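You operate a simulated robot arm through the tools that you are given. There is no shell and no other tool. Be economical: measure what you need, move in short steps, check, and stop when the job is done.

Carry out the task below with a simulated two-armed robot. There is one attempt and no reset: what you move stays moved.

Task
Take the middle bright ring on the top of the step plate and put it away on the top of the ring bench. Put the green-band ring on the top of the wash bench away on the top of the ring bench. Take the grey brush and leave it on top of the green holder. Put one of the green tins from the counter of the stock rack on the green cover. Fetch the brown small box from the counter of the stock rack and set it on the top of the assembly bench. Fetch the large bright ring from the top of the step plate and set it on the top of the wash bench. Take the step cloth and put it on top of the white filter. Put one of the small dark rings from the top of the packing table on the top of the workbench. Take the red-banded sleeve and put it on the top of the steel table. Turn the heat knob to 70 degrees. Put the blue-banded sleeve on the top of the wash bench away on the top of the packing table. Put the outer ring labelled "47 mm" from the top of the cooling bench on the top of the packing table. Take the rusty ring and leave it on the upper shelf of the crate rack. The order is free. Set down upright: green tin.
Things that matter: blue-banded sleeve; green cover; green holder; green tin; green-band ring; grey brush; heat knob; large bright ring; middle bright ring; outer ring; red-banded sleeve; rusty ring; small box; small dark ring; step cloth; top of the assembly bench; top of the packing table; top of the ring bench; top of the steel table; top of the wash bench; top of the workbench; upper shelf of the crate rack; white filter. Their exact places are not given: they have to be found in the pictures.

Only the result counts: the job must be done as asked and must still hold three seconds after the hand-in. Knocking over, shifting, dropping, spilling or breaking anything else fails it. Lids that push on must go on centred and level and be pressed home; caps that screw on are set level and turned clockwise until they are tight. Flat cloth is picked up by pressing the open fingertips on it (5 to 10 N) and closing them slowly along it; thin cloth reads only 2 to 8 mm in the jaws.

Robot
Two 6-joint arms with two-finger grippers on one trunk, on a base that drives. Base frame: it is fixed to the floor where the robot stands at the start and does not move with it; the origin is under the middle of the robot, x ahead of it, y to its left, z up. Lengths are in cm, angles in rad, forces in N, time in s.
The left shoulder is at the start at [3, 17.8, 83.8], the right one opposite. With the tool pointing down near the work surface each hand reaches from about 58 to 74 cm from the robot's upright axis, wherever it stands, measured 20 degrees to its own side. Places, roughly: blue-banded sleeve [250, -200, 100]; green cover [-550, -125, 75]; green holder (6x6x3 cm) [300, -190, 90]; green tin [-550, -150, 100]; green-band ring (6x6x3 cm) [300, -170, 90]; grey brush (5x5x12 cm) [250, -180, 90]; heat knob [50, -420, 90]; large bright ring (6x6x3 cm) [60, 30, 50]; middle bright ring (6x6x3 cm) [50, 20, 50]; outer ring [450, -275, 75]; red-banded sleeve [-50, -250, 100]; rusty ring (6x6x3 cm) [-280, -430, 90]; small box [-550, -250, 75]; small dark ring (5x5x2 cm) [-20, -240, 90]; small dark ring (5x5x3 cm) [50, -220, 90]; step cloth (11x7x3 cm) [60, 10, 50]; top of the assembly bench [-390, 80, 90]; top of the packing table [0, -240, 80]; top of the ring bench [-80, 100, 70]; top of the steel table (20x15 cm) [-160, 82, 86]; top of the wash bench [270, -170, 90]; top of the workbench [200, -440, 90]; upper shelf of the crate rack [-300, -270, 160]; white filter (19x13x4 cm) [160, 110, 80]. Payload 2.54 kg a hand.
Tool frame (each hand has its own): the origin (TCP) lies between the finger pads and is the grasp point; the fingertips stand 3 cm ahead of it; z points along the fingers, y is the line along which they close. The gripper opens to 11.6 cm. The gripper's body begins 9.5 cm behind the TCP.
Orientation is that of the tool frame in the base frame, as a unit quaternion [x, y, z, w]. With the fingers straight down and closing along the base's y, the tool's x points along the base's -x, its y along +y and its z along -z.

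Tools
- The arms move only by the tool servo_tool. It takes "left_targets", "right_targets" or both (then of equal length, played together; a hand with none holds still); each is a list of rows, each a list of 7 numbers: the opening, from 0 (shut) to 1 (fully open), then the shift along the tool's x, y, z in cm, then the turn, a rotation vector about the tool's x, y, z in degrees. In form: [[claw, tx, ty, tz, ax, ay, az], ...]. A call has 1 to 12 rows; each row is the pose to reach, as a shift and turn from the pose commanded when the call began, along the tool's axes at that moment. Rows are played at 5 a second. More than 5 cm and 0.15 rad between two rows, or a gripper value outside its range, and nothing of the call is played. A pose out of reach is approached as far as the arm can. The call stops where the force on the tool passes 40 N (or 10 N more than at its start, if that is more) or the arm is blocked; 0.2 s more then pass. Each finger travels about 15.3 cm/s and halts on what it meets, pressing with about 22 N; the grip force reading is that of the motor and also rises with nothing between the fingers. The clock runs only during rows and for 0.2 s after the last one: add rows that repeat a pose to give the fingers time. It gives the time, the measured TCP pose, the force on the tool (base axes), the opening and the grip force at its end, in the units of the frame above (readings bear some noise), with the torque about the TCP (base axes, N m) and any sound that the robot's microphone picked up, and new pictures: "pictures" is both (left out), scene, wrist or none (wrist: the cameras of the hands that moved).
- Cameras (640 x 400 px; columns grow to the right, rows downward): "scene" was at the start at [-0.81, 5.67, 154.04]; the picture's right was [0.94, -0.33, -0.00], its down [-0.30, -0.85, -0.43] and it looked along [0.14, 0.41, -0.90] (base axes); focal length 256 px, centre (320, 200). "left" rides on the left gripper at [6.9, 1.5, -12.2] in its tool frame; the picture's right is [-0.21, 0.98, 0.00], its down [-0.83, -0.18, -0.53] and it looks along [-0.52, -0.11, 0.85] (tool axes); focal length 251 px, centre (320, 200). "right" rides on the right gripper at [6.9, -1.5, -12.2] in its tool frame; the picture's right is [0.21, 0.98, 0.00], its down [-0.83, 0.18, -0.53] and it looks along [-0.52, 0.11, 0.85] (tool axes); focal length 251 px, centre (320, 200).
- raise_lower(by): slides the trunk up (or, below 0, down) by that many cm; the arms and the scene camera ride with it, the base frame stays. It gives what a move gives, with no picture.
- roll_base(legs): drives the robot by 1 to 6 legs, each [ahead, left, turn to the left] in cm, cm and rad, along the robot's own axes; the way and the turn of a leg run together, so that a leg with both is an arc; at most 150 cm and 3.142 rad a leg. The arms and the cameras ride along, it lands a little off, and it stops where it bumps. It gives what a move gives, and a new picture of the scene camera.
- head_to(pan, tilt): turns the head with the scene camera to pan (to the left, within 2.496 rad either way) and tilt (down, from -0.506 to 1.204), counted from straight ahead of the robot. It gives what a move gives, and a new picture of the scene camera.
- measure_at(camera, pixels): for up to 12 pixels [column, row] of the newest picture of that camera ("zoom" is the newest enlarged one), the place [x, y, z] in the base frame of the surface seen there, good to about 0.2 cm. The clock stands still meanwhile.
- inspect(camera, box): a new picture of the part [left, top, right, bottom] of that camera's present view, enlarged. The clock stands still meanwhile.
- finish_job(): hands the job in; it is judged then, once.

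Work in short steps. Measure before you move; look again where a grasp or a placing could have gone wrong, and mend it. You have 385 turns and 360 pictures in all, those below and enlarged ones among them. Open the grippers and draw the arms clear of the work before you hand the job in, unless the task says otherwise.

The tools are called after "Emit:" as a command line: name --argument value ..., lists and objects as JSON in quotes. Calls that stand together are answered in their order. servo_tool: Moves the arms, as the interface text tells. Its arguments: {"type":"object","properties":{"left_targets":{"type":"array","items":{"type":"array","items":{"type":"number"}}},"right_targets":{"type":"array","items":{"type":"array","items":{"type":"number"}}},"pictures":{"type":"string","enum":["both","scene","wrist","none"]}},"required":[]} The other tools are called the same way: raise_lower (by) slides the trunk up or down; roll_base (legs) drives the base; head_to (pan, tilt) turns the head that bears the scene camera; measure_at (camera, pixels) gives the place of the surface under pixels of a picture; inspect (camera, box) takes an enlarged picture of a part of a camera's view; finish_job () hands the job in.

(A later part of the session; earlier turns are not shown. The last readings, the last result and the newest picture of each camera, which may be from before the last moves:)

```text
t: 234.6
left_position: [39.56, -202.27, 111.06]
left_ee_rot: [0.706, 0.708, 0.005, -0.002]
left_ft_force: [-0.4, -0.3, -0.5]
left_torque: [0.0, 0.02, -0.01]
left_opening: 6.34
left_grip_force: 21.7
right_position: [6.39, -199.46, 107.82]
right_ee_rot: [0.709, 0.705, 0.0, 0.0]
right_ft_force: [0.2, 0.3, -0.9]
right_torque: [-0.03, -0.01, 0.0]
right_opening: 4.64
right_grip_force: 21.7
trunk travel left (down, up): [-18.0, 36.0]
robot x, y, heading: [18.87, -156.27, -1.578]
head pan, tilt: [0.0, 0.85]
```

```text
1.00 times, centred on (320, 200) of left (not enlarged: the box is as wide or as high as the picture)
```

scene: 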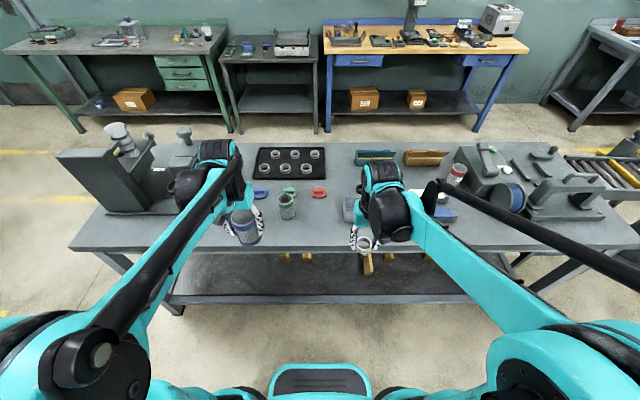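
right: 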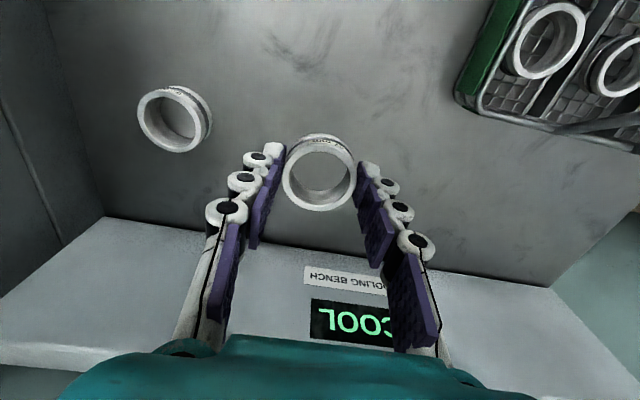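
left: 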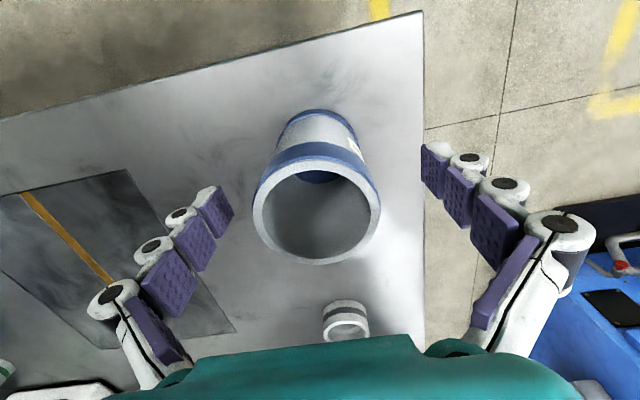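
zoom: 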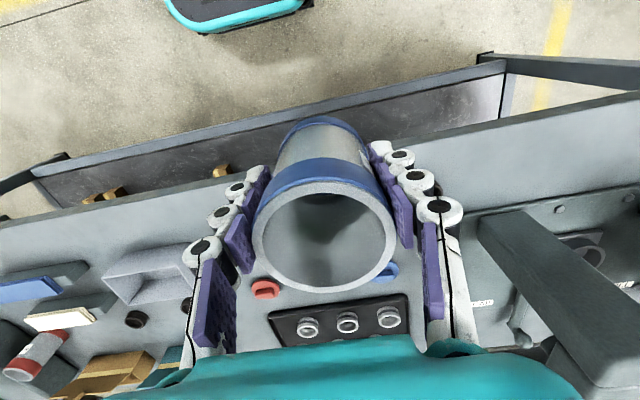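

Bin front is at y≈-224, so I'll set the 47 mm ring at (0,-217.5) and the sleeve at (19,-219). Right hand first to just above the table.

Emit:
servo_tool --right_targets '[[0, -4, -1.5, 0, 0, 0, 0], [0, -8, -3, 0, 0, 0, 0], [0, -12, -4.5, 2, 0, 0, 0], [0, -15, -6, 5, 0, 0, 0], [0, -18, -6.3, 8, 0, 0, 0], [0, -18, -6.3, 11.5, 0, 0, 0], [0, -18, -6.3, 14, 0, 0, 0]]' --pictures "wrist"

```text
t: 236.2
left_position: [39.53, -202.23, 111.14]
left_ee_rot: [0.707, 0.708, 0.005, -0.002]
left_ft_force: [0.3, -0.4, -1.1]
left_torque: [0.01, 0.01, 0.02]
left_opening: 6.34
left_grip_force: 22.7
right_position: [0.28, -217.38, 93.97]
right_ee_rot: [0.709, 0.706, 0.0, 0.001]
right_ft_force: [-0.4, 0.4, -0.4]
right_torque: [-0.02, 0.01, -0.05]
right_opening: 4.61
right_grip_force: 21.9
trunk travel left (down, up): [-18.0, 36.0]
robot x, y, heading: [18.88, -156.56, -1.571]
head pan, tilt: [0.0, 0.85]
```

right: 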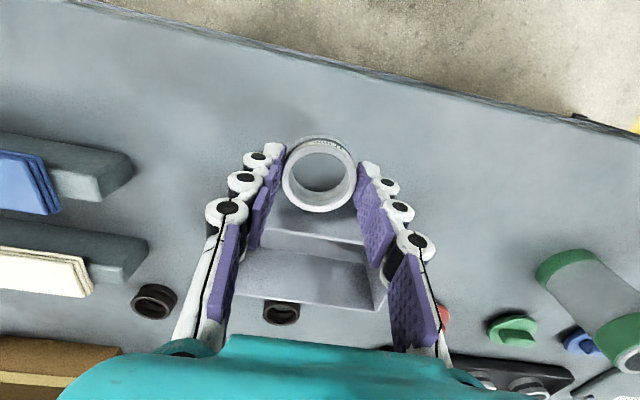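

Clear of the bin. I lower, open to 6.2 cm and rise.

Emit:
servo_tool --right_targets '[[0, 0, 0, 3, 0, 0, 0], [0, 0, 0, 5, 0, 0, 0], [0, 0, 0, 5.6, 0, 0, 0], [0.45, 0, 0, 5.6, 0, 0, 0], [0.53, 0, 0, 5.6, 0, 0, 0], [0.53, 0, 0, 5.6, 0, 0, 0], [0.53, 0, 0, 3, 0, 0, 0], [0.53, 0, 0, -1, 0, 0, 0], [0.53, 0, 0, -5, 0, 0, 0], [0.53, 2, -2, -9, 0, 0, 0], [0.53, 6, -4, -11, 0, 0, 0], [0.53, 10, -6, -12, 0, 0, 0]]' --pictures "wrist"

```text
t: 238.8
left_position: [39.39, -202.1, 111.19]
left_ee_rot: [0.707, 0.708, 0.005, -0.002]
left_ft_force: [-0.2, 0.4, -0.3]
left_torque: [0.0, 0.01, -0.01]
left_opening: 6.36
left_grip_force: 22.2
right_position: [-5.69, -207.21, 106.19]
right_ee_rot: [0.709, 0.705, 0.0, 0.002]
right_ft_force: [-0.3, 0.3, 0.0]
right_torque: [-0.02, 0.0, 0.0]
right_opening: 6.14
right_grip_force: 0.1
trunk travel left (down, up): [-18.0, 36.0]
robot x, y, heading: [19.21, -156.24, -1.571]
head pan, tilt: [0.0, 0.85]
```

right: 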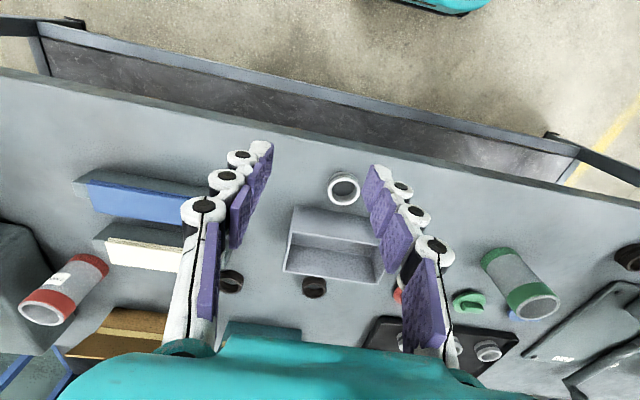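

The ring stands at (343,188). Now the sleeve: I move it over (19.5,-219), stop ~3 cm above the table and check.

Emit:
measure_at --camera "right" --pixels '[[484, 258], [500, 250], [535, 300], [620, 262], [380, 215], [440, 240]]'

Emit:
servo_tool --left_targets '[[0, 0, -4, 0, 0, 0, 0], [0, -1, -8, 0, 0, 0, 0], [0, -4, -11.5, 0, 0, 0, 0], [0, -7, -15, 0, 0, 0, 0], [0, -10.5, -18, 0, 0, 0, 0], [0, -14, -19.9, 2, 0, 0, 0], [0, -17, -19.9, 5, 0, 0, 0], [0, -17, -19.9, 9, 0, 0, 0], [0, -17, -19.9, 13, 0, 0, 0], [0, -17, -19.9, 16.5, 0, 0, 0]]' --pictures "wrist"

```text
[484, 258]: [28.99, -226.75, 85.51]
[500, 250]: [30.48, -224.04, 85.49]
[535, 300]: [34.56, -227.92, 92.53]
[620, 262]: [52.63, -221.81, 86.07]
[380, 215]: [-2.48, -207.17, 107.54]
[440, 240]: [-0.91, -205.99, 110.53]
```

```text
t: 240.9
left_position: [19.68, -219.35, 94.44]
left_ee_rot: [0.707, 0.708, 0.005, -0.003]
left_ft_force: [0.1, -0.5, -0.6]
left_torque: [0.0, 0.0, 0.01]
left_opening: 6.33
left_grip_force: 22.5
right_position: [-5.7, -207.58, 106.0]
right_ee_rot: [0.709, 0.705, -0.001, 0.0]
right_ft_force: [0.1, -0.1, -1.3]
right_torque: [0.05, 0.0, 0.0]
right_opening: 6.15
right_grip_force: 0.1
trunk travel left (down, up): [-18.0, 36.0]
robot x, y, heading: [19.43, -156.33, -1.575]
head pan, tilt: [0.0, 0.85]
```

left: 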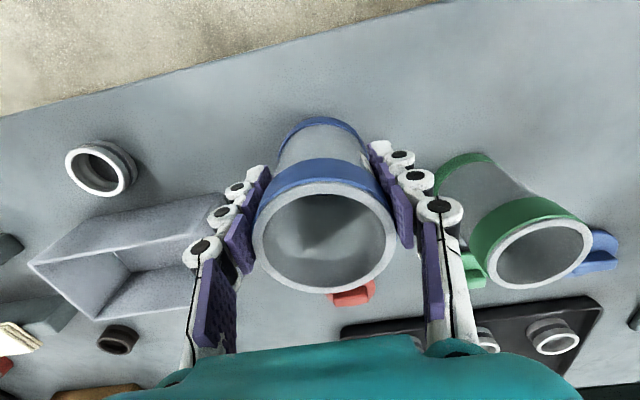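

Room on both sides. I lower 3.1 cm, open to 7.5 cm and rise.

Emit:
servo_tool --left_targets '[[0, 0, 0, 2, 0, 0, 0], [0, 0, 0, 2.9, 0, 0, 0], [0, 0, 0, 3.2, 0, 0, 0], [0.55, 0, 0, 3.2, 0, 0, 0], [0.65, 0, 0, 3.2, 0, 0, 0], [0.65, 0, 0, 3.2, 0, 0, 0], [0.65, 0, 0, 0, 0, 0, 0], [0.65, 0, 0, -4, 0, 0, 0], [0.65, 0, 0, -8, 0, 0, 0], [0.65, 0, 0, -12, 0, 0, 0], [0.65, 0, 0, -15, 0, 0, 0]]' --pictures "wrist"

```text
t: 243.3
left_position: [19.53, -219.33, 109.61]
left_ee_rot: [0.706, 0.708, 0.005, -0.003]
left_ft_force: [0.0, -0.8, 0.2]
left_torque: [-0.01, -0.01, 0.02]
left_opening: 7.56
left_grip_force: 0.0
right_position: [-5.68, -207.5, 106.18]
right_ee_rot: [0.708, 0.706, 0.0, 0.0]
right_ft_force: [-0.4, -0.3, -0.2]
right_torque: [-0.02, -0.02, 0.0]
right_opening: 6.16
right_grip_force: 0.0
trunk travel left (down, up): [-18.0, 36.0]
robot x, y, heading: [19.15, -155.99, -1.575]
head pan, tilt: [0.0, 0.85]
```

left: 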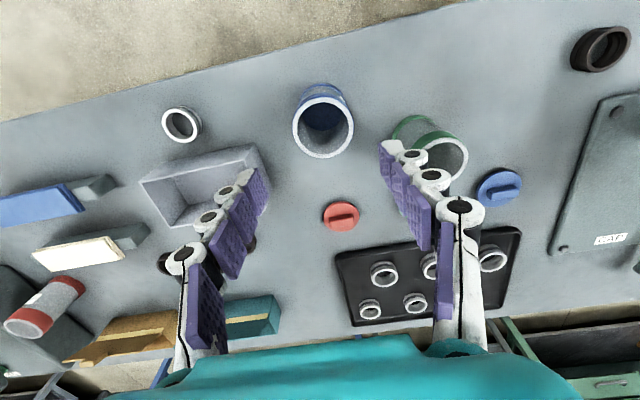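

Both placed. The dark ring at (600,48) is easiest for the left hand; I measure it.

Emit:
measure_at --camera "left" --pixels '[[572, 48], [630, 45], [605, 28], [605, 70], [605, 50], [585, 30]]'

Emit:
servo_tool --left_targets '[[0.7, 0, 4.5, 0, 0, 0, 0], [0.8, 0, 9, 0, 0, 0, 0], [0.8, 0, 13.5, 0, 0, 0, 0], [0.8, 0, 18, 0, 0, 0, 0], [0.8, 0, 22.5, 0, 0, 0, 0], [0.8, 0, 27, 0, 0, 0, 0], [0.8, 0, 31, 0, 0, 0, 0], [0.8, 0, 31.5, 2, 0, 0, 0], [0.8, 0, 31.5, 6, 0, 0, 0]]' --pictures "wrist"

```text
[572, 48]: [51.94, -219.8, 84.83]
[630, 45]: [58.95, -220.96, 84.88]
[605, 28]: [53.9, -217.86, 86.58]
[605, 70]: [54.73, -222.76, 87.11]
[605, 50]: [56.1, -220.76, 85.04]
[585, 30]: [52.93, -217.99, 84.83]
```

```text
t: 245.3
left_position: [51.24, -219.13, 103.51]
left_ee_rot: [0.707, 0.707, 0.004, -0.004]
left_ft_force: [-0.5, -0.8, -0.1]
left_torque: [0.0, 0.01, 0.0]
left_opening: 9.27
left_grip_force: 0.0
right_position: [-5.57, -207.67, 106.01]
right_ee_rot: [0.709, 0.705, -0.001, -0.001]
right_ft_force: [0.3, 0.2, 0.7]
right_torque: [0.01, 0.02, 0.01]
right_opening: 6.14
right_grip_force: 0.0
trunk travel left (down, up): [-18.0, 36.0]
robot x, y, heading: [18.94, -156.1, -1.572]
head pan, tilt: [0.0, 0.85]
```

left: 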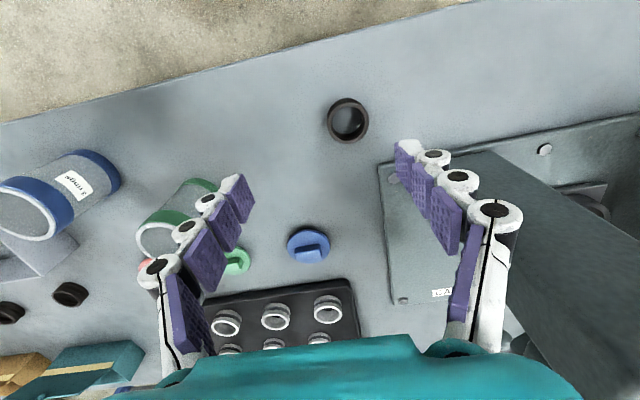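

Emit:
measure_at --camera "left" --pixels '[[328, 121], [369, 119], [347, 99], [349, 142], [348, 120], [395, 170], [380, 165], [440, 230]]'

```text
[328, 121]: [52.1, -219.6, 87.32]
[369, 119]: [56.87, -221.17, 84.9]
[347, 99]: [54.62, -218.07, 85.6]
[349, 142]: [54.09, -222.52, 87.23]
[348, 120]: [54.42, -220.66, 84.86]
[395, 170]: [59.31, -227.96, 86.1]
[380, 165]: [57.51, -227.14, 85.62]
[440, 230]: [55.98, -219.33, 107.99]
```

Dark ring centre (54.2,-220.3), top 87.3. I descend with 8 cm opening, close, and lift.

Emit:
servo_tool --left_targets '[[0.7, -1.2, 3, 3, 0, 0, 0], [0.7, -1.2, 3, 7, 0, 0, 0], [0.7, -1.2, 3, 11, 0, 0, 0], [0.7, -1.2, 3, 14, 0, 0, 0], [0.7, -1.2, 3, 15.2, 0, 0, 0], [0.35, -1.2, 3, 15.2, 0, 0, 0], [0, -1.2, 3, 15.2, 0, 0, 0], [0, -1.2, 3, 15.2, 0, 0, 0], [0, -1.2, 3, 15.2, 0, 0, 0], [0, -1.2, 3, 14, 0, 0, 0], [0, -1.2, 3, 11, 0, 0, 0], [0, -1.2, 3, 7, 0, 0, 0]]' --pictures "wrist"

```text
t: 247.9
left_position: [54.32, -219.98, 96.38]
left_ee_rot: [0.707, 0.708, 0.005, -0.003]
left_ft_force: [0.5, -0.4, 0.1]
left_torque: [0.01, 0.01, -0.02]
left_opening: 4.6
left_grip_force: 22.2
right_position: [-5.69, -207.42, 106.06]
right_ee_rot: [0.709, 0.705, -0.001, 0.001]
right_ft_force: [-1.1, 0.2, -0.5]
right_torque: [0.03, -0.04, -0.01]
right_opening: 6.15
right_grip_force: 0.1
trunk travel left (down, up): [-18.0, 36.0]
robot x, y, heading: [18.86, -156.19, -1.574]
head pan, tilt: [0.0, 0.85]
```

left: 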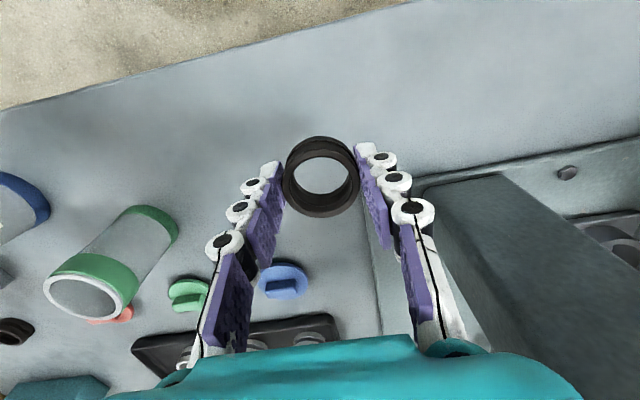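

Dark ring held (4.6). I retract the left hand, then drive round the table's east end toward the workbench.

Emit:
servo_tool --left_targets '[[0, 0, 0, -4, 0, 0, 0], [0, 4, -1, -7, 0, 0, 0], [0, 8, -2, -10, 0, 0, 0], [0, 12, -5, -11, 0, 0, 0], [0, 16, -8, -12, 0, 0, 0], [0, 20, -11, -12, 0, 0, 0]]' --right_targets '[[0.6, 2, 0, 0, 0, 0, 0], [0.6, 4, 0, 0, 0, 0, 0], [0.6, 6, 1, 0, 0, 0, 0], [0.6, 8, 2, 0, 0, 0, 0], [0.6, 8, 4, 0, 0, 0, 0], [0.6, 8, 6, 0, 0, 0, 0]]' --pictures "none"

Emit:
roll_base --legs '[[0, 148, 0], [140, 0, 0]]'

Emit:
head_to --pan -0.3 --tilt 0.6

```text
refused: row 2 steps farther than a row can; nothing moved
```

```text
t: 261.8
left_position: [206.8, -356.94, 96.43]
left_ee_rot: [0.695, 0.719, 0.005, -0.004]
left_ft_force: [0.7, 0.7, -0.9]
left_torque: [0.01, 0.02, 0.0]
left_opening: 4.59
left_grip_force: 22.0
right_position: [146.51, -346.25, 105.92]
right_ee_rot: [0.697, 0.717, 0.0, -0.001]
right_ft_force: [-0.1, 0.0, -0.4]
right_torque: [0.0, 0.0, 0.0]
right_opening: 6.14
right_grip_force: 0.0
trunk travel left (down, up): [-18.0, 36.0]
robot x, y, heading: [169.23, -294.19, -1.542]
head pan, tilt: [0.0, 0.85]
```

scene: 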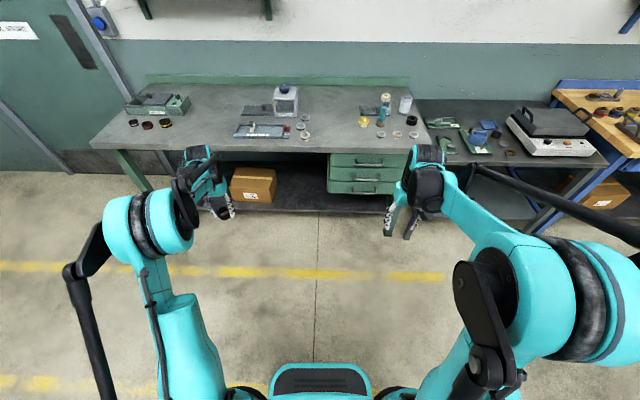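

```text
t: 262.6
left_position: [206.8, -356.81, 96.33]
left_ee_rot: [0.695, 0.719, 0.004, -0.003]
left_ft_force: [-0.7, 0.6, -1.0]
left_torque: [-0.03, 0.0, -0.01]
left_opening: 4.59
left_grip_force: 22.1
right_position: [146.58, -346.28, 106.01]
right_ee_rot: [0.697, 0.717, 0.0, -0.001]
right_ft_force: [0.5, -0.5, 0.8]
right_torque: [-0.01, 0.02, -0.02]
right_opening: 6.17
right_grip_force: 0.0
trunk travel left (down, up): [-18.0, 36.0]
robot x, y, heading: [169.35, -294.28, -1.538]
head pan, tilt: [-0.3, 0.6]
```

scene: 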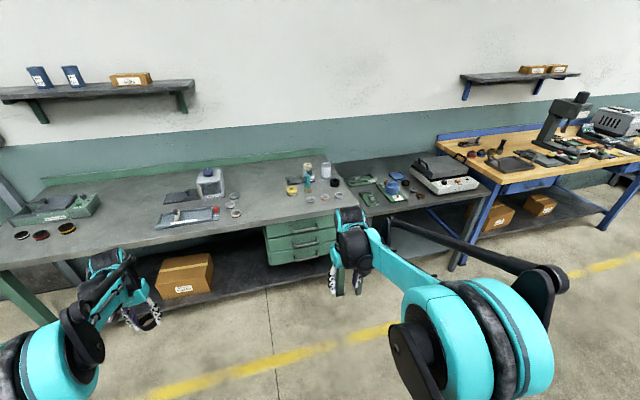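

The arm move was refused but the drive passed without a bump; the ring is still held. I now measure the workbench and the hotplate.

Emit:
measure_at --camera "scene" --pixels '[[260, 215], [140, 235], [265, 185], [330, 210], [310, 198], [120, 215], [100, 240], [450, 184], [480, 185], [425, 195], [235, 210], [60, 228]]'

Emit:
inspect --camera "scene" --box '[120, 140, 360, 260]'

Emit:
inspect --camera "scene" --box '[360, 140, 500, 220]'

```text
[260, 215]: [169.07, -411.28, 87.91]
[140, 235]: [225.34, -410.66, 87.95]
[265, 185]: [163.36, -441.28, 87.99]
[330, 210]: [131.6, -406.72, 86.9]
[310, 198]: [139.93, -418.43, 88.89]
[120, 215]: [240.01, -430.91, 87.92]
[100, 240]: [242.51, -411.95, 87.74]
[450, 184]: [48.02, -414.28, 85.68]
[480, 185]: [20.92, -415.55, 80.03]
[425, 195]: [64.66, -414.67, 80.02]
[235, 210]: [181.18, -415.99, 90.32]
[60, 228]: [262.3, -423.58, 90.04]
```

```text
2.67 times, centred on (240, 200) of scene
```

zoom: 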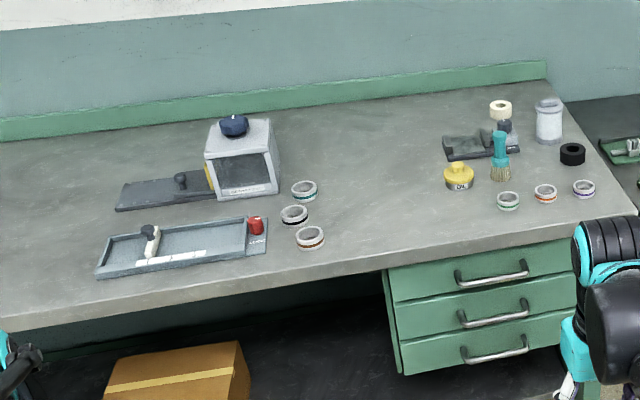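

```text
4.57 times, centred on (430, 180) of scene
```

zoom: 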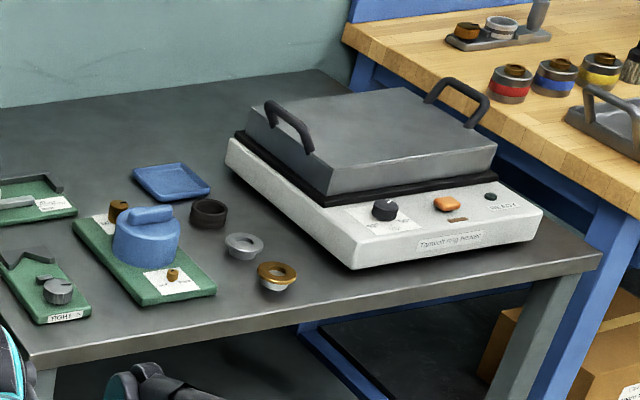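

Workbench top z≈87.95; spot (165,-420) is free. I raise the left hand and bring it inward, then drive up to the bench.

Emit:
servo_tool --left_targets '[[0, 0, -2, -4, 0, 0, 0], [0, 0, -5, -8, 0, 0, 0], [0, 0, -9, -9, 0, 0, 0], [0, 0, -13, -9, 0, 0, 0]]' --pictures "none"

```text
t: 263.6
left_position: [193.6, -357.37, 105.23]
left_ee_rot: [0.695, 0.719, 0.005, -0.003]
left_ft_force: [0.4, 0.4, -2.0]
left_torque: [0.0, -0.02, 0.02]
left_opening: 4.61
left_grip_force: 22.0
right_position: [146.38, -346.29, 105.95]
right_ee_rot: [0.697, 0.717, 0.0, 0.0]
right_ft_force: [-0.4, -0.1, 0.2]
right_torque: [0.0, -0.02, 0.01]
right_opening: 6.16
right_grip_force: 0.1
trunk travel left (down, up): [-18.0, 36.0]
robot x, y, heading: [169.32, -294.37, -1.546]
head pan, tilt: [-0.3, 0.6]
```

Now I drive to about (143,-357).

Emit:
roll_base --legs '[[62, -28, -0.025]]'

Emit:
inspect --camera "left" --box '[0, 0, 640, 400]'

```text
t: 267.3
left_position: [164.32, -419.57, 105.26]
left_ee_rot: [0.706, 0.708, 0.006, -0.003]
left_ft_force: [-0.6, 0.2, -0.9]
left_torque: [-0.01, -0.02, -0.01]
left_opening: 4.57
left_grip_force: 21.8
right_position: [117.48, -406.81, 106.0]
right_ee_rot: [0.708, 0.706, 0.0, 0.0]
right_ft_force: [0.3, -0.3, 0.8]
right_torque: [0.04, -0.01, -0.01]
right_opening: 6.15
right_grip_force: 0.0
trunk travel left (down, up): [-18.0, 36.0]
robot x, y, heading: [141.89, -355.83, -1.571]
head pan, tilt: [-0.3, 0.6]
```

scene: 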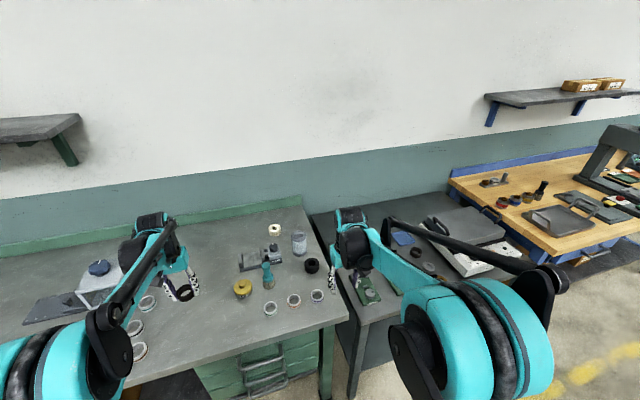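

```text
1.00 times, centred on (320, 200) of left (not enlarged: the box is as wide or as high as the picture)
```

zoom: 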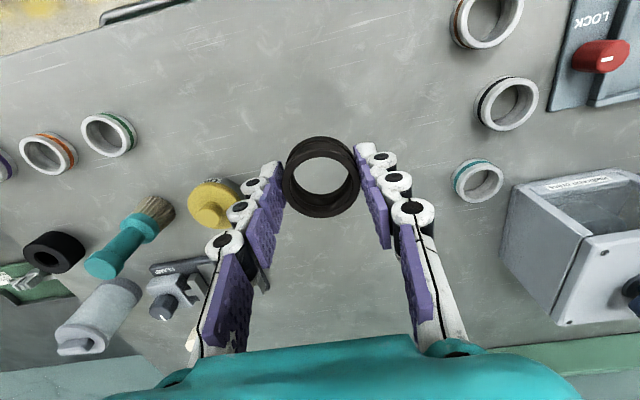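

The spot beneath is clear. I lower to z≈91.3, release and rise.

Emit:
servo_tool --left_targets '[[0, 0, 0, 4.5, 0, 0, 0], [0, 0, 0, 9, 0, 0, 0], [0, 0, 0, 12.5, 0, 0, 0], [0, 0, 0, 13.9, 0, 0, 0], [0.45, 0, 0, 13.9, 0, 0, 0], [0.55, 0, 0, 13.9, 0, 0, 0], [0.55, 0, 0, 13.9, 0, 0, 0], [0.55, 0, 0, 10, 0, 0, 0], [0.55, 0, 0, 6, 0, 0, 0], [0.55, 0, 0, 2, 0, 0, 0], [0.55, 2, 0, -2, 0, 0, 0]]' --pictures "wrist"

```text
t: 269.7
left_position: [164.18, -417.21, 107.32]
left_ee_rot: [0.707, 0.708, 0.004, -0.001]
left_ft_force: [-0.2, 1.2, 0.4]
left_torque: [-0.07, -0.03, 0.01]
left_opening: 6.38
left_grip_force: 0.2
right_position: [117.54, -406.69, 106.09]
right_ee_rot: [0.708, 0.706, -0.001, 0.0]
right_ft_force: [0.5, 0.3, 0.9]
right_torque: [0.0, -0.01, -0.04]
right_opening: 6.13
right_grip_force: 0.1
trunk travel left (down, up): [-18.0, 36.0]
robot x, y, heading: [142.6, -355.77, -1.574]
head pan, tilt: [-0.3, 0.6]
```

left: 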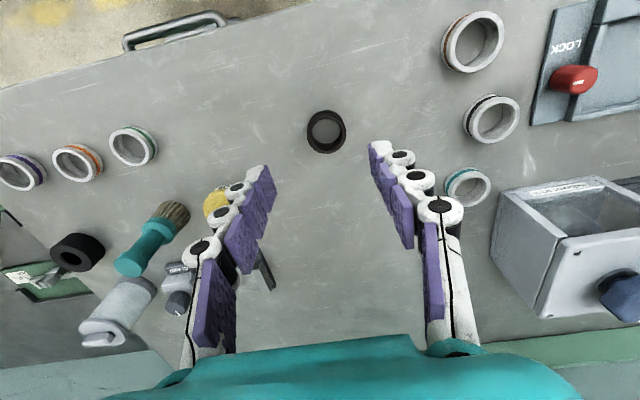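

Dark ring placed at (327,130). Next the heat knob: I draw both hands back a little and shift right to x≈72, then look at the panel.

Emit:
servo_tool --left_targets '[[0.55, 4, 0, 0, 0, 0, 0], [0.55, 8, 0, 0, 0, 0, 0], [0.55, 12, 0, 0, 0, 0, 0], [0.55, 16, 0, 0, 0, 0, 0]]' --right_targets '[[0.53, 4, 0, -2, 0, 0, 0], [0.53, 8, 0, -2, 0, 0, 0], [0.53, 10, 0, -2, 0, 0, 0], [0.53, 10, 0, -2, 0, 0, 0]]' --pictures "none"

Emit:
roll_base --legs '[[0, -72, 0]]'

Emit:
head_to --pan -0.2 --tilt 0.9

```text
t: 270.7
left_position: [164.01, -401.32, 107.25]
left_ee_rot: [0.706, 0.708, 0.004, -0.002]
left_ft_force: [0.3, -0.1, 0.4]
left_torque: [-0.02, -0.01, 0.02]
left_opening: 6.37
left_grip_force: 0.1
right_position: [117.83, -396.95, 108.48]
right_ee_rot: [0.709, 0.705, -0.001, 0.0]
right_ft_force: [1.1, -0.6, -0.1]
right_torque: [0.01, 0.0, 0.0]
right_opening: 6.15
right_grip_force: 0.0
trunk travel left (down, up): [-18.0, 36.0]
robot x, y, heading: [142.34, -355.88, -1.573]
head pan, tilt: [-0.3, 0.6]
```

```text
t: 274.6
left_position: [93.14, -401.48, 107.35]
left_ee_rot: [0.703, 0.711, 0.005, -0.002]
left_ft_force: [0.3, 0.3, 0.0]
left_torque: [0.02, -0.04, -0.01]
left_opening: 6.36
left_grip_force: 0.1
right_position: [46.91, -397.33, 108.36]
right_ee_rot: [0.705, 0.709, -0.001, 0.001]
right_ft_force: [0.6, -0.3, 0.2]
right_torque: [0.02, -0.02, -0.03]
right_opening: 6.16
right_grip_force: 0.0
trunk travel left (down, up): [-18.0, 36.0]
robot x, y, heading: [71.27, -355.77, -1.565]
head pan, tilt: [-0.3, 0.6]
```

scene: 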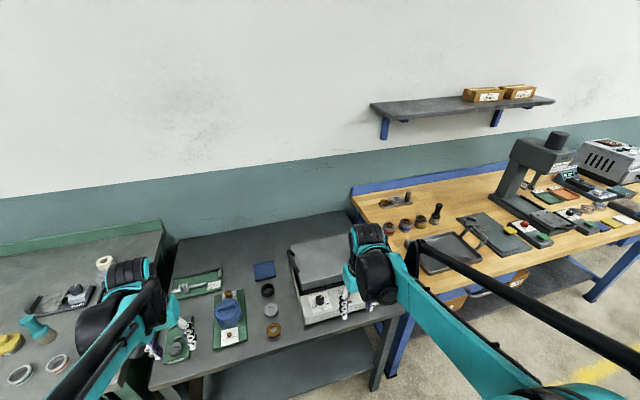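

```text
t: 275.4
left_position: [93.16, -401.35, 107.28]
left_ee_rot: [0.704, 0.71, 0.005, -0.002]
left_ft_force: [-0.6, 0.9, -1.2]
left_torque: [-0.05, -0.01, 0.01]
left_opening: 6.38
left_grip_force: 0.0
right_position: [47.08, -397.4, 108.36]
right_ee_rot: [0.705, 0.709, -0.001, -0.001]
right_ft_force: [-0.3, -0.3, 0.7]
right_torque: [0.0, 0.0, 0.01]
right_opening: 6.16
right_grip_force: 0.0
trunk travel left (down, up): [-18.0, 36.0]
robot x, y, heading: [70.99, -355.69, -1.568]
head pan, tilt: [-0.201, 0.901]
```

scene: 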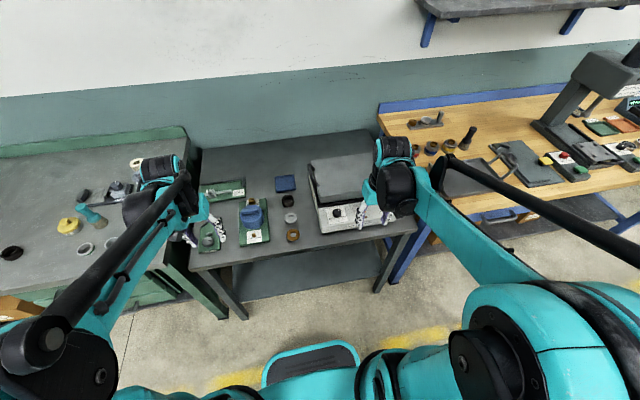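

The hotplate panel is at (335,215). I enlarge it from both the scene and right wrist cameras.

Emit:
inspect --camera "scene" --box '[310, 185, 390, 240]'

Emit:
inspect --camera "right" --box '[0, 0, 640, 400]'

```text
7.27 times, centred on (350, 212) of scene
```

zoom: 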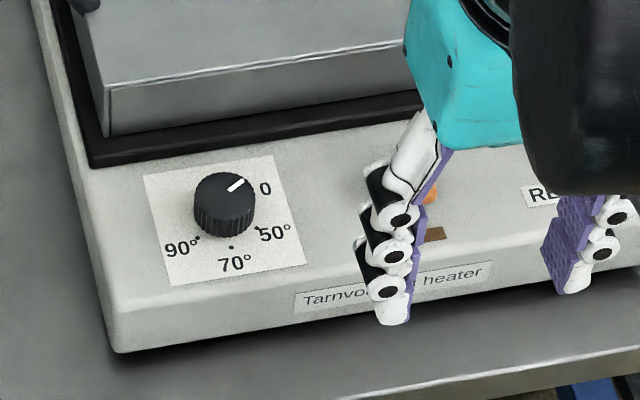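

```text
1.00 times, centred on (320, 200) of right (not enlarged: the box is as wide or as high as the picture)
```

zoom: 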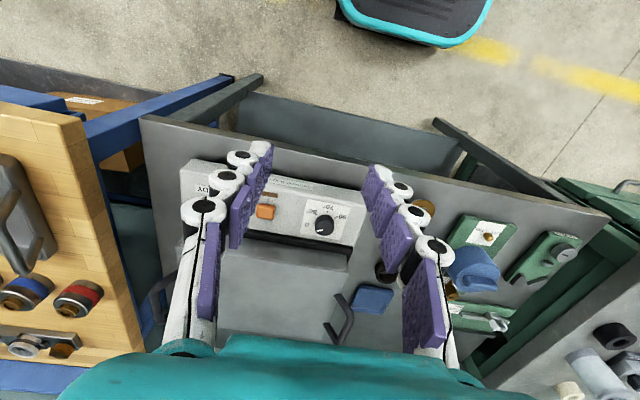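

The knob points at 0; the 70° mark is clockwise of it. I enlarge the knob again to measure angles.

Emit:
inspect --camera "scene" --box '[324, 200, 354, 226]'

```text
15.38 times, centred on (339, 213) of scene
```

zoom: 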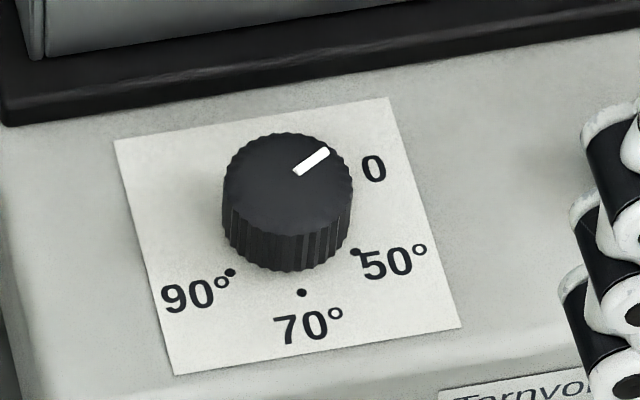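

Emit:
measure_at --camera "zoom" --pixels '[[287, 185], [224, 190], [351, 185], [287, 136], [287, 230], [297, 172], [326, 152], [356, 251], [301, 292], [229, 272], [131, 155], [420, 325]]'

```text
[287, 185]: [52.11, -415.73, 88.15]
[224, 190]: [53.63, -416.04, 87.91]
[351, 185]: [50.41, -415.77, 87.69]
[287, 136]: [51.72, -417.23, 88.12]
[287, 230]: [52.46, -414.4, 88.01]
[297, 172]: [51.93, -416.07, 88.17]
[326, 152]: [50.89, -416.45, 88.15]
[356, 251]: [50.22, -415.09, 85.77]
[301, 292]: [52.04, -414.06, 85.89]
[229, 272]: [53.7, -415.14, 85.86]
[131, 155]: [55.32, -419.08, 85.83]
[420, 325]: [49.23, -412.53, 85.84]
```

Centre (52.0,-416.0), knob radius 1.6, top 88.15; pointer at 202°, the 70 mark at ~88.5°, so a clockwise turn of about 113.5° is needed. I measure the lid behind for clearance.

Emit:
inspect --camera "scene" --box '[300, 145, 400, 230]'

Emit:
measure_at --camera "zoom" --pixels '[[180, 236], [180, 222], [180, 200], [180, 165], [150, 80], [60, 120], [300, 100], [45, 190], [55, 175]]'

```text
4.71 times, centred on (350, 188) of scene
```

zoom: 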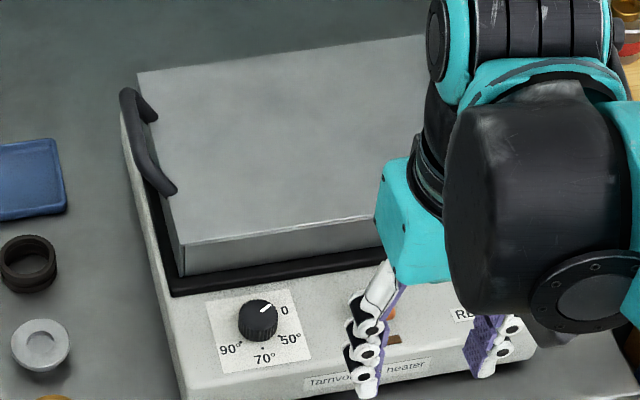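

```text
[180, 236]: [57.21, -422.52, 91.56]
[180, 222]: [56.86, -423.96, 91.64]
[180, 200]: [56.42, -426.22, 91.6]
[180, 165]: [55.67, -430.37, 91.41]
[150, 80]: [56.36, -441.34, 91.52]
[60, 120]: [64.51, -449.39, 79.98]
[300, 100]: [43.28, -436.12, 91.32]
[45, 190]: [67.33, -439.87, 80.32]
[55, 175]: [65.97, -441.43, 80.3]
```

Lid front is at y≈-422, top 91.6, so there is room. I bring the right hand over the knob, pre-turned by -57°, at z≈97.

Emit:
servo_tool --right_targets '[[0.45, -2, 0.5, 0, 0, 0, -7], [0.45, -4, 1, 0, 0, 0, -14], [0.42, -6.5, 1.7, 0, 0, 0, -21], [0.4, -9, 2.4, 0, 0, 0, -28], [0.38, -11.5, 3.2, 1, 0, 0, -35], [0.36, -14, 4, 2, 0, 0, -42], [0.36, -16.5, 4.6, 4, 0, 0, -49.5], [0.36, -18.6, 4.9, 7, 0, 0, -57], [0.36, -18.6, 4.9, 11, 0, 0, -57]]' --pictures "wrist"

Emit:
inspect --camera "scene" --box '[310, 180, 380, 230]'

```text
t: 277.4
left_position: [93.15, -401.62, 107.25]
left_ee_rot: [0.704, 0.71, 0.006, -0.003]
left_ft_force: [-0.1, 0.2, -0.3]
left_torque: [0.03, -0.02, -0.02]
left_opening: 6.38
left_grip_force: 0.0
right_position: [51.85, -416.07, 97.29]
right_ee_rot: [0.28, 0.96, 0.0, 0.0]
right_ft_force: [-0.3, 0.3, 0.6]
right_torque: [0.02, -0.03, 0.01]
right_opening: 4.17
right_grip_force: 0.1
trunk travel left (down, up): [-18.0, 36.0]
robot x, y, heading: [70.95, -355.85, -1.563]
head pan, tilt: [-0.201, 0.901]
```

right: 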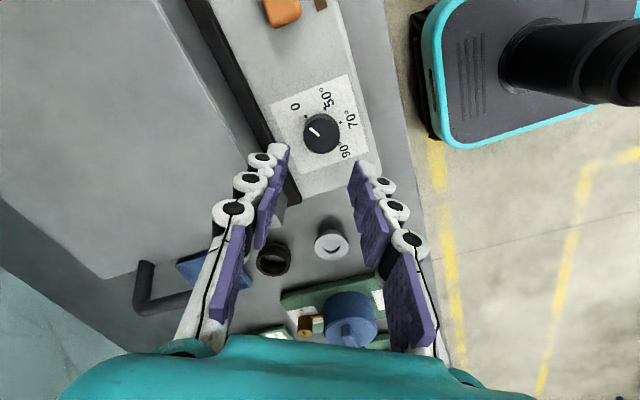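

```text
8.00 times, centred on (345, 205) of scene
```

zoom: 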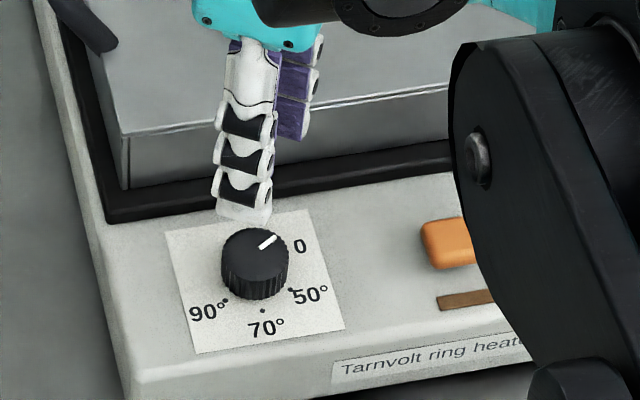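

I verify the knob's place from the wrist view, including pointer and marks.

Emit:
measure_at --camera "right" --pixels '[[321, 133], [304, 135], [340, 131], [320, 115], [323, 151], [312, 128], [340, 122], [343, 146], [328, 110], [245, 95]]'

```text
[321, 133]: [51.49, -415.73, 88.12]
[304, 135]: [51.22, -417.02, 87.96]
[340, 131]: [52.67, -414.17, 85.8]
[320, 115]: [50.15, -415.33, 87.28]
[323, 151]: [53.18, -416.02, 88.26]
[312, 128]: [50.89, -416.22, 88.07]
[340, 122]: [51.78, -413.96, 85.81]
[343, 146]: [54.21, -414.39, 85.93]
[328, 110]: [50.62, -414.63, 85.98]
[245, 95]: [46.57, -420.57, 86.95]
```

I lower onto the knob (z≈89.5) and close.

Emit:
servo_tool --right_targets '[[0.36, 0.1, 0.15, 3.5, 0, 0, 0], [0.36, 0.1, 0.15, 6.5, 0, 0, 0], [0.36, 0.1, 0.15, 7.7, 0, 0, 0], [0.2, 0.1, 0.15, 7.7, 0, 0, 0], [0, 0.1, 0.15, 7.7, 0, 0, 0], [0, 0.1, 0.15, 7.7, 0, 0, 0]]' --pictures "none"

```text
t: 278.8
left_position: [93.3, -401.55, 107.29]
left_ee_rot: [0.703, 0.711, 0.005, -0.002]
left_ft_force: [-0.2, 0.8, -0.1]
left_torque: [0.03, 0.02, 0.0]
left_opening: 6.38
left_grip_force: 0.0
right_position: [51.74, -415.71, 89.53]
right_ee_rot: [0.282, 0.96, -0.001, 0.0]
right_ft_force: [-2.8, -6.5, 8.1]
right_torque: [-0.32, 0.04, -0.02]
right_opening: 3.1
right_grip_force: 44.6
trunk travel left (down, up): [-18.0, 36.0]
robot x, y, heading: [71.24, -355.58, -1.566]
head pan, tilt: [-0.201, 0.901]
```

Gripped at 3.1 cm. I turn clockwise (tool +z) in steps.

Emit:
servo_tool --right_targets '[[0, 0, 0, 0, 0, 0, 8], [0, 0, 0, 0, 0, 0, 16], [0, 0, 0, 0, 0, 0, 24], [0, 0, 0, 0, 0, 0, 32], [0, 0, 0, 0, 0, 0, 40], [0, 0, 0, 0, 0, 0, 48], [0, 0, 0, 0, 0, 0, 56], [0, 0, 0, 0, 0, 0, 64], [0, 0, 0, 0, 0, 0, 72], [0, 0, 0, 0, 0, 0, 80], [0, 0, 0, 0, 0, 0, 88], [0, 0, 0, 0, 0, 0, 96]]' --pictures "none"

Emit:
inspect --camera "scene" --box '[310, 180, 380, 230]'

```text
t: 280.8
left_position: [93.21, -401.64, 107.26]
left_ee_rot: [0.703, 0.712, 0.005, -0.003]
left_ft_force: [0.4, -0.6, 0.0]
left_torque: [0.01, -0.04, 0.03]
left_opening: 6.36
left_grip_force: 0.0
right_position: [51.91, -415.81, 89.63]
right_ee_rot: [0.779, 0.627, 0.001, -0.001]
right_ft_force: [-1.3, -1.5, -19.8]
right_torque: [0.03, 0.03, 0.0]
right_opening: 3.12
right_grip_force: 45.1
trunk travel left (down, up): [-18.0, 36.0]
robot x, y, heading: [70.98, -355.57, -1.565]
head pan, tilt: [-0.201, 0.901]
stopped in row 9 (right hand): the force on the tool passed its limit at 41 N (the readings are from after the stop); the commanded pose is now the measured one
```

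```text
8.00 times, centred on (345, 205) of scene
```

zoom: 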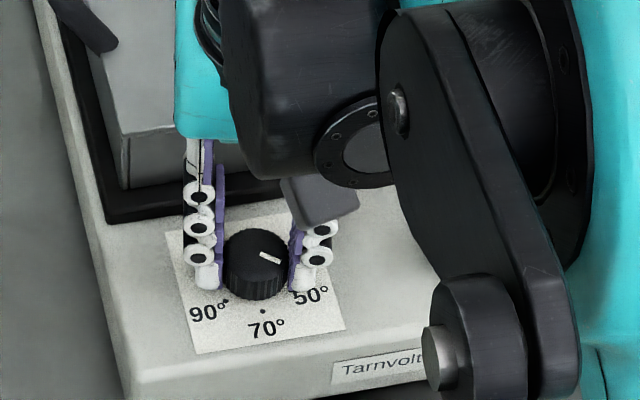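

It stopped after ~70° of hand turn by vertical force. I measure where the pointer is now.

Emit:
measure_at --camera "zoom" --pixels '[[262, 254], [278, 261], [256, 255], [263, 311]]'

```text
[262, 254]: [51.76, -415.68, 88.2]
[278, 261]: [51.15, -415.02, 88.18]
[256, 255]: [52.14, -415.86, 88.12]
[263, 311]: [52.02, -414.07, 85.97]
```

Pointer has turned to ~134° with no slip; ~45° remain. I ease 0.1 cm down and turn 45° more.

Emit:
servo_tool --right_targets '[[0, 0, 0, 0.1, 0, 0, 0], [0, 0, 0, 0.1, 0, 0, 8], [0, 0, 0, 0.1, 0, 0, 16], [0, 0, 0, 0.1, 0, 0, 24], [0, 0, 0, 0.1, 0, 0, 32], [0, 0, 0, 0.1, 0, 0, 39], [0, 0, 0, 0.1, 0, 0, 45], [0, 0, 0, 0.1, 0, 0, 45]]' --pictures "none"

Emit:
inspect --camera "scene" --box '[310, 180, 380, 230]'

```text
t: 282.6
left_position: [93.23, -401.49, 107.27]
left_ee_rot: [0.703, 0.712, 0.005, -0.002]
left_ft_force: [-0.1, 0.5, -0.5]
left_torque: [0.01, -0.01, -0.02]
left_opening: 6.34
left_grip_force: 0.1
right_position: [51.78, -415.79, 89.6]
right_ee_rot: [0.96, 0.28, -0.001, 0.0]
right_ft_force: [-9.7, -23.1, 21.4]
right_torque: [-0.3, -0.31, 0.0]
right_opening: 3.11
right_grip_force: 44.8
trunk travel left (down, up): [-18.0, 36.0]
robot x, y, heading: [71.22, -355.71, -1.567]
head pan, tilt: [-0.201, 0.901]
```

```text
8.00 times, centred on (345, 205) of scene
```

zoom: 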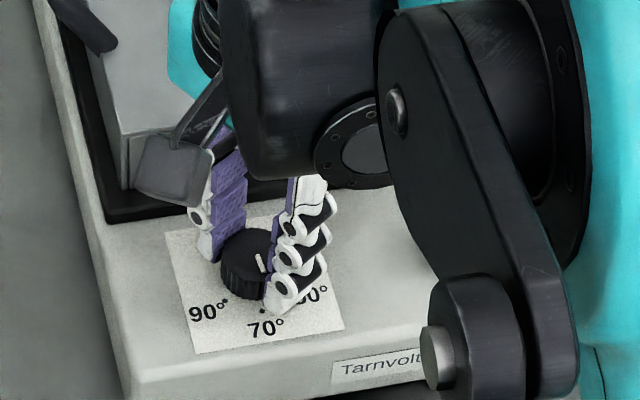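

The turn completed. I open slightly and lift straight off to check the pointer.

Emit:
servo_tool --right_targets '[[0.2, 0, 0, 0, 0, 0, 0], [0.36, 0, 0, 0, 0, 0, 0], [0.36, 0, 0, 0, 0, 0, 0], [0.36, 0, 0, -3, 0, 0, 0], [0.36, 0, 0, -7, 0, 0, 0], [0.36, 0, 0, -11, 0, 0, 0]]' --pictures "wrist"

Emit:
inspect --camera "scene" --box '[310, 180, 380, 230]'

```text
t: 284.0
left_position: [93.3, -401.37, 107.27]
left_ee_rot: [0.703, 0.711, 0.003, -0.003]
left_ft_force: [0.4, 0.9, 0.3]
left_torque: [-0.05, 0.0, -0.01]
left_opening: 6.4
left_grip_force: 0.1
right_position: [52.03, -415.71, 100.74]
right_ee_rot: [0.96, 0.28, 0.0, 0.0]
right_ft_force: [0.7, -0.5, 0.7]
right_torque: [0.02, 0.0, 0.02]
right_opening: 4.17
right_grip_force: 0.0
trunk travel left (down, up): [-18.0, 36.0]
robot x, y, heading: [70.95, -355.06, -1.566]
head pan, tilt: [-0.201, 0.901]
```

right: 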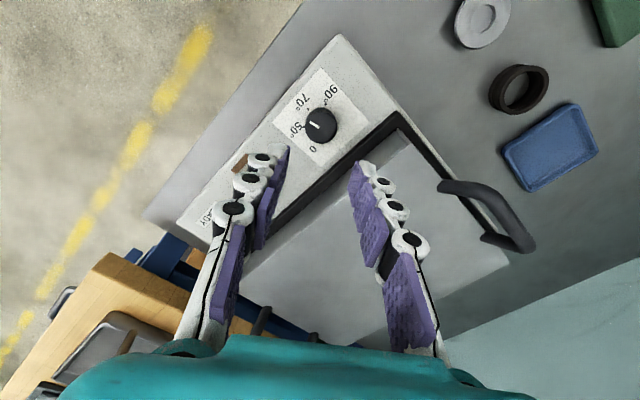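

```text
8.00 times, centred on (345, 205) of scene
```

zoom: 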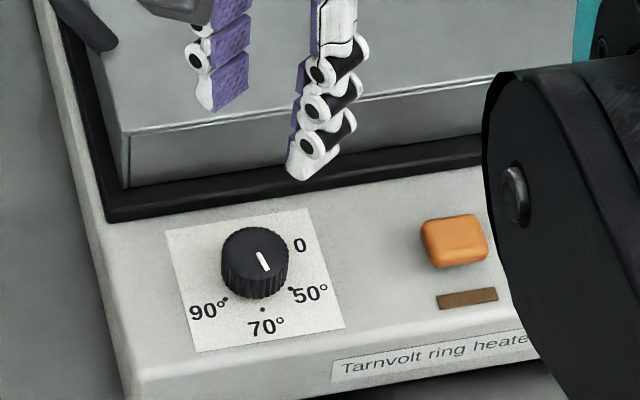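

I measure pointer ends and the 70 dot.

Emit:
measure_at --camera "zoom" --pixels '[[259, 254], [266, 269], [221, 257], [288, 255], [255, 228], [254, 281], [263, 309], [291, 288], [225, 298]]'

Emit:
inspect --camera "right" --box '[280, 70, 380, 170]'

```text
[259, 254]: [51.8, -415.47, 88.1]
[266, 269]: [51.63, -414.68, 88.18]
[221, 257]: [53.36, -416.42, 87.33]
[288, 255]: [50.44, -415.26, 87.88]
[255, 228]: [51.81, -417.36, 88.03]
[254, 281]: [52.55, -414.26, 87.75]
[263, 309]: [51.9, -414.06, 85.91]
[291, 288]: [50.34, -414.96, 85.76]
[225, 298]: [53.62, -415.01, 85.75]
```

```text
4.00 times, centred on (330, 120) of right
```

zoom: 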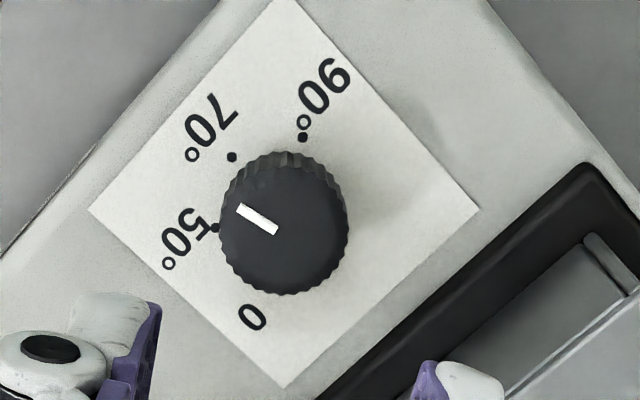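

The pointer stands ~13° short of the 70 mark. I regrip and turn 13.5° more.

Emit:
servo_tool --right_targets '[[0.36, 0, 0, 4, 0, 0, 0], [0.36, 0, 0, 8, 0, 0, 0], [0.36, 0, 0, 11.1, 0, 0, 0], [0.2, 0, 0, 11.1, 0, 0, 0], [0, 0, 0, 11.1, 0, 0, 0], [0, 0, 0, 11.1, 0, 0, 0], [0, 0, 0, 11.1, 0, 0, 7], [0, 0, 0, 11.1, 0, 0, 14], [0, 0, 0, 11.1, 0, 0, 14]]' --pictures "none"

Emit:
servo_tool --right_targets '[[0.2, 0, 0, 0, 0, 0, 0], [0.36, 0, 0, 0, 0, 0, 0], [0.36, 0, 0, 0, 0, 0, 0], [0.36, 0, 0, -3, 0, 0, 0], [0.36, 0, 0, -7, 0, 0, 0], [0.36, 0, 0, -11, 0, 0, 0]]' --pictures "none"

Emit:
inspect --camera "right" --box '[280, 70, 380, 170]'

```text
t: 286.0
left_position: [93.41, -401.51, 107.24]
left_ee_rot: [0.703, 0.711, 0.004, -0.002]
left_ft_force: [-0.6, -0.4, 1.1]
left_torque: [-0.04, -0.01, -0.01]
left_opening: 6.37
left_grip_force: 0.2
right_position: [51.88, -415.78, 89.53]
right_ee_rot: [0.987, 0.161, -0.001, 0.001]
right_ft_force: [-3.8, -22.1, 30.5]
right_torque: [-0.69, -0.26, -0.01]
right_opening: 3.16
right_grip_force: 44.9
trunk travel left (down, up): [-18.0, 36.0]
robot x, y, heading: [70.77, -355.82, -1.567]
head pan, tilt: [-0.201, 0.901]
```

```text
t: 287.4
left_position: [93.39, -401.34, 107.36]
left_ee_rot: [0.704, 0.711, 0.004, -0.003]
left_ft_force: [-0.9, 0.9, 0.2]
left_torque: [-0.03, -0.02, 0.01]
left_opening: 6.39
left_grip_force: 0.0
right_position: [52.04, -415.77, 100.84]
right_ee_rot: [0.987, 0.162, -0.001, 0.0]
right_ft_force: [-0.6, 0.2, 0.7]
right_torque: [-0.03, 0.02, -0.03]
right_opening: 4.16
right_grip_force: 0.1
trunk travel left (down, up): [-18.0, 36.0]
robot x, y, heading: [70.67, -355.64, -1.57]
head pan, tilt: [-0.201, 0.901]
```

```text
4.00 times, centred on (330, 120) of right
```

zoom: 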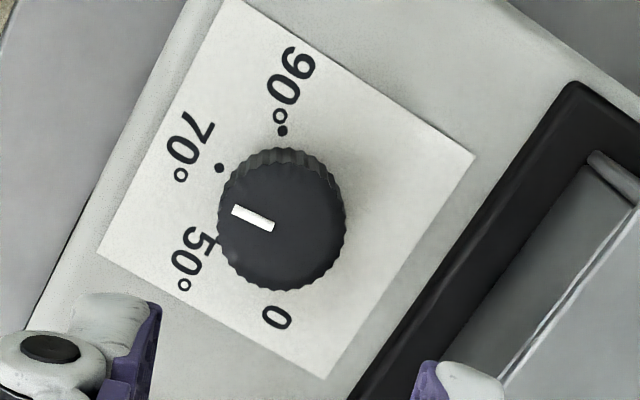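

Still a bit short (about 7°). I cross-check with the scene camera.

Emit:
inspect --camera "scene" --box '[324, 200, 354, 226]'

```text
15.38 times, centred on (339, 213) of scene
```

zoom: 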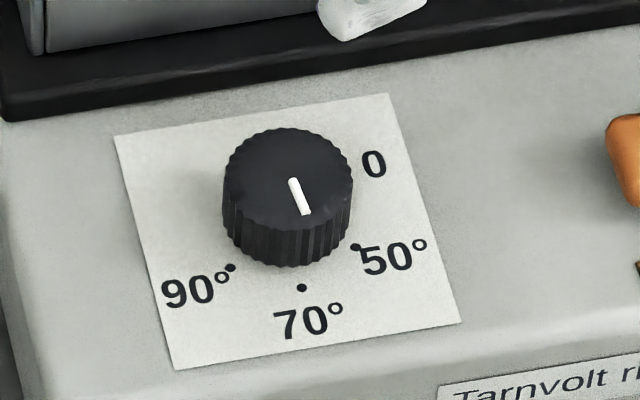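

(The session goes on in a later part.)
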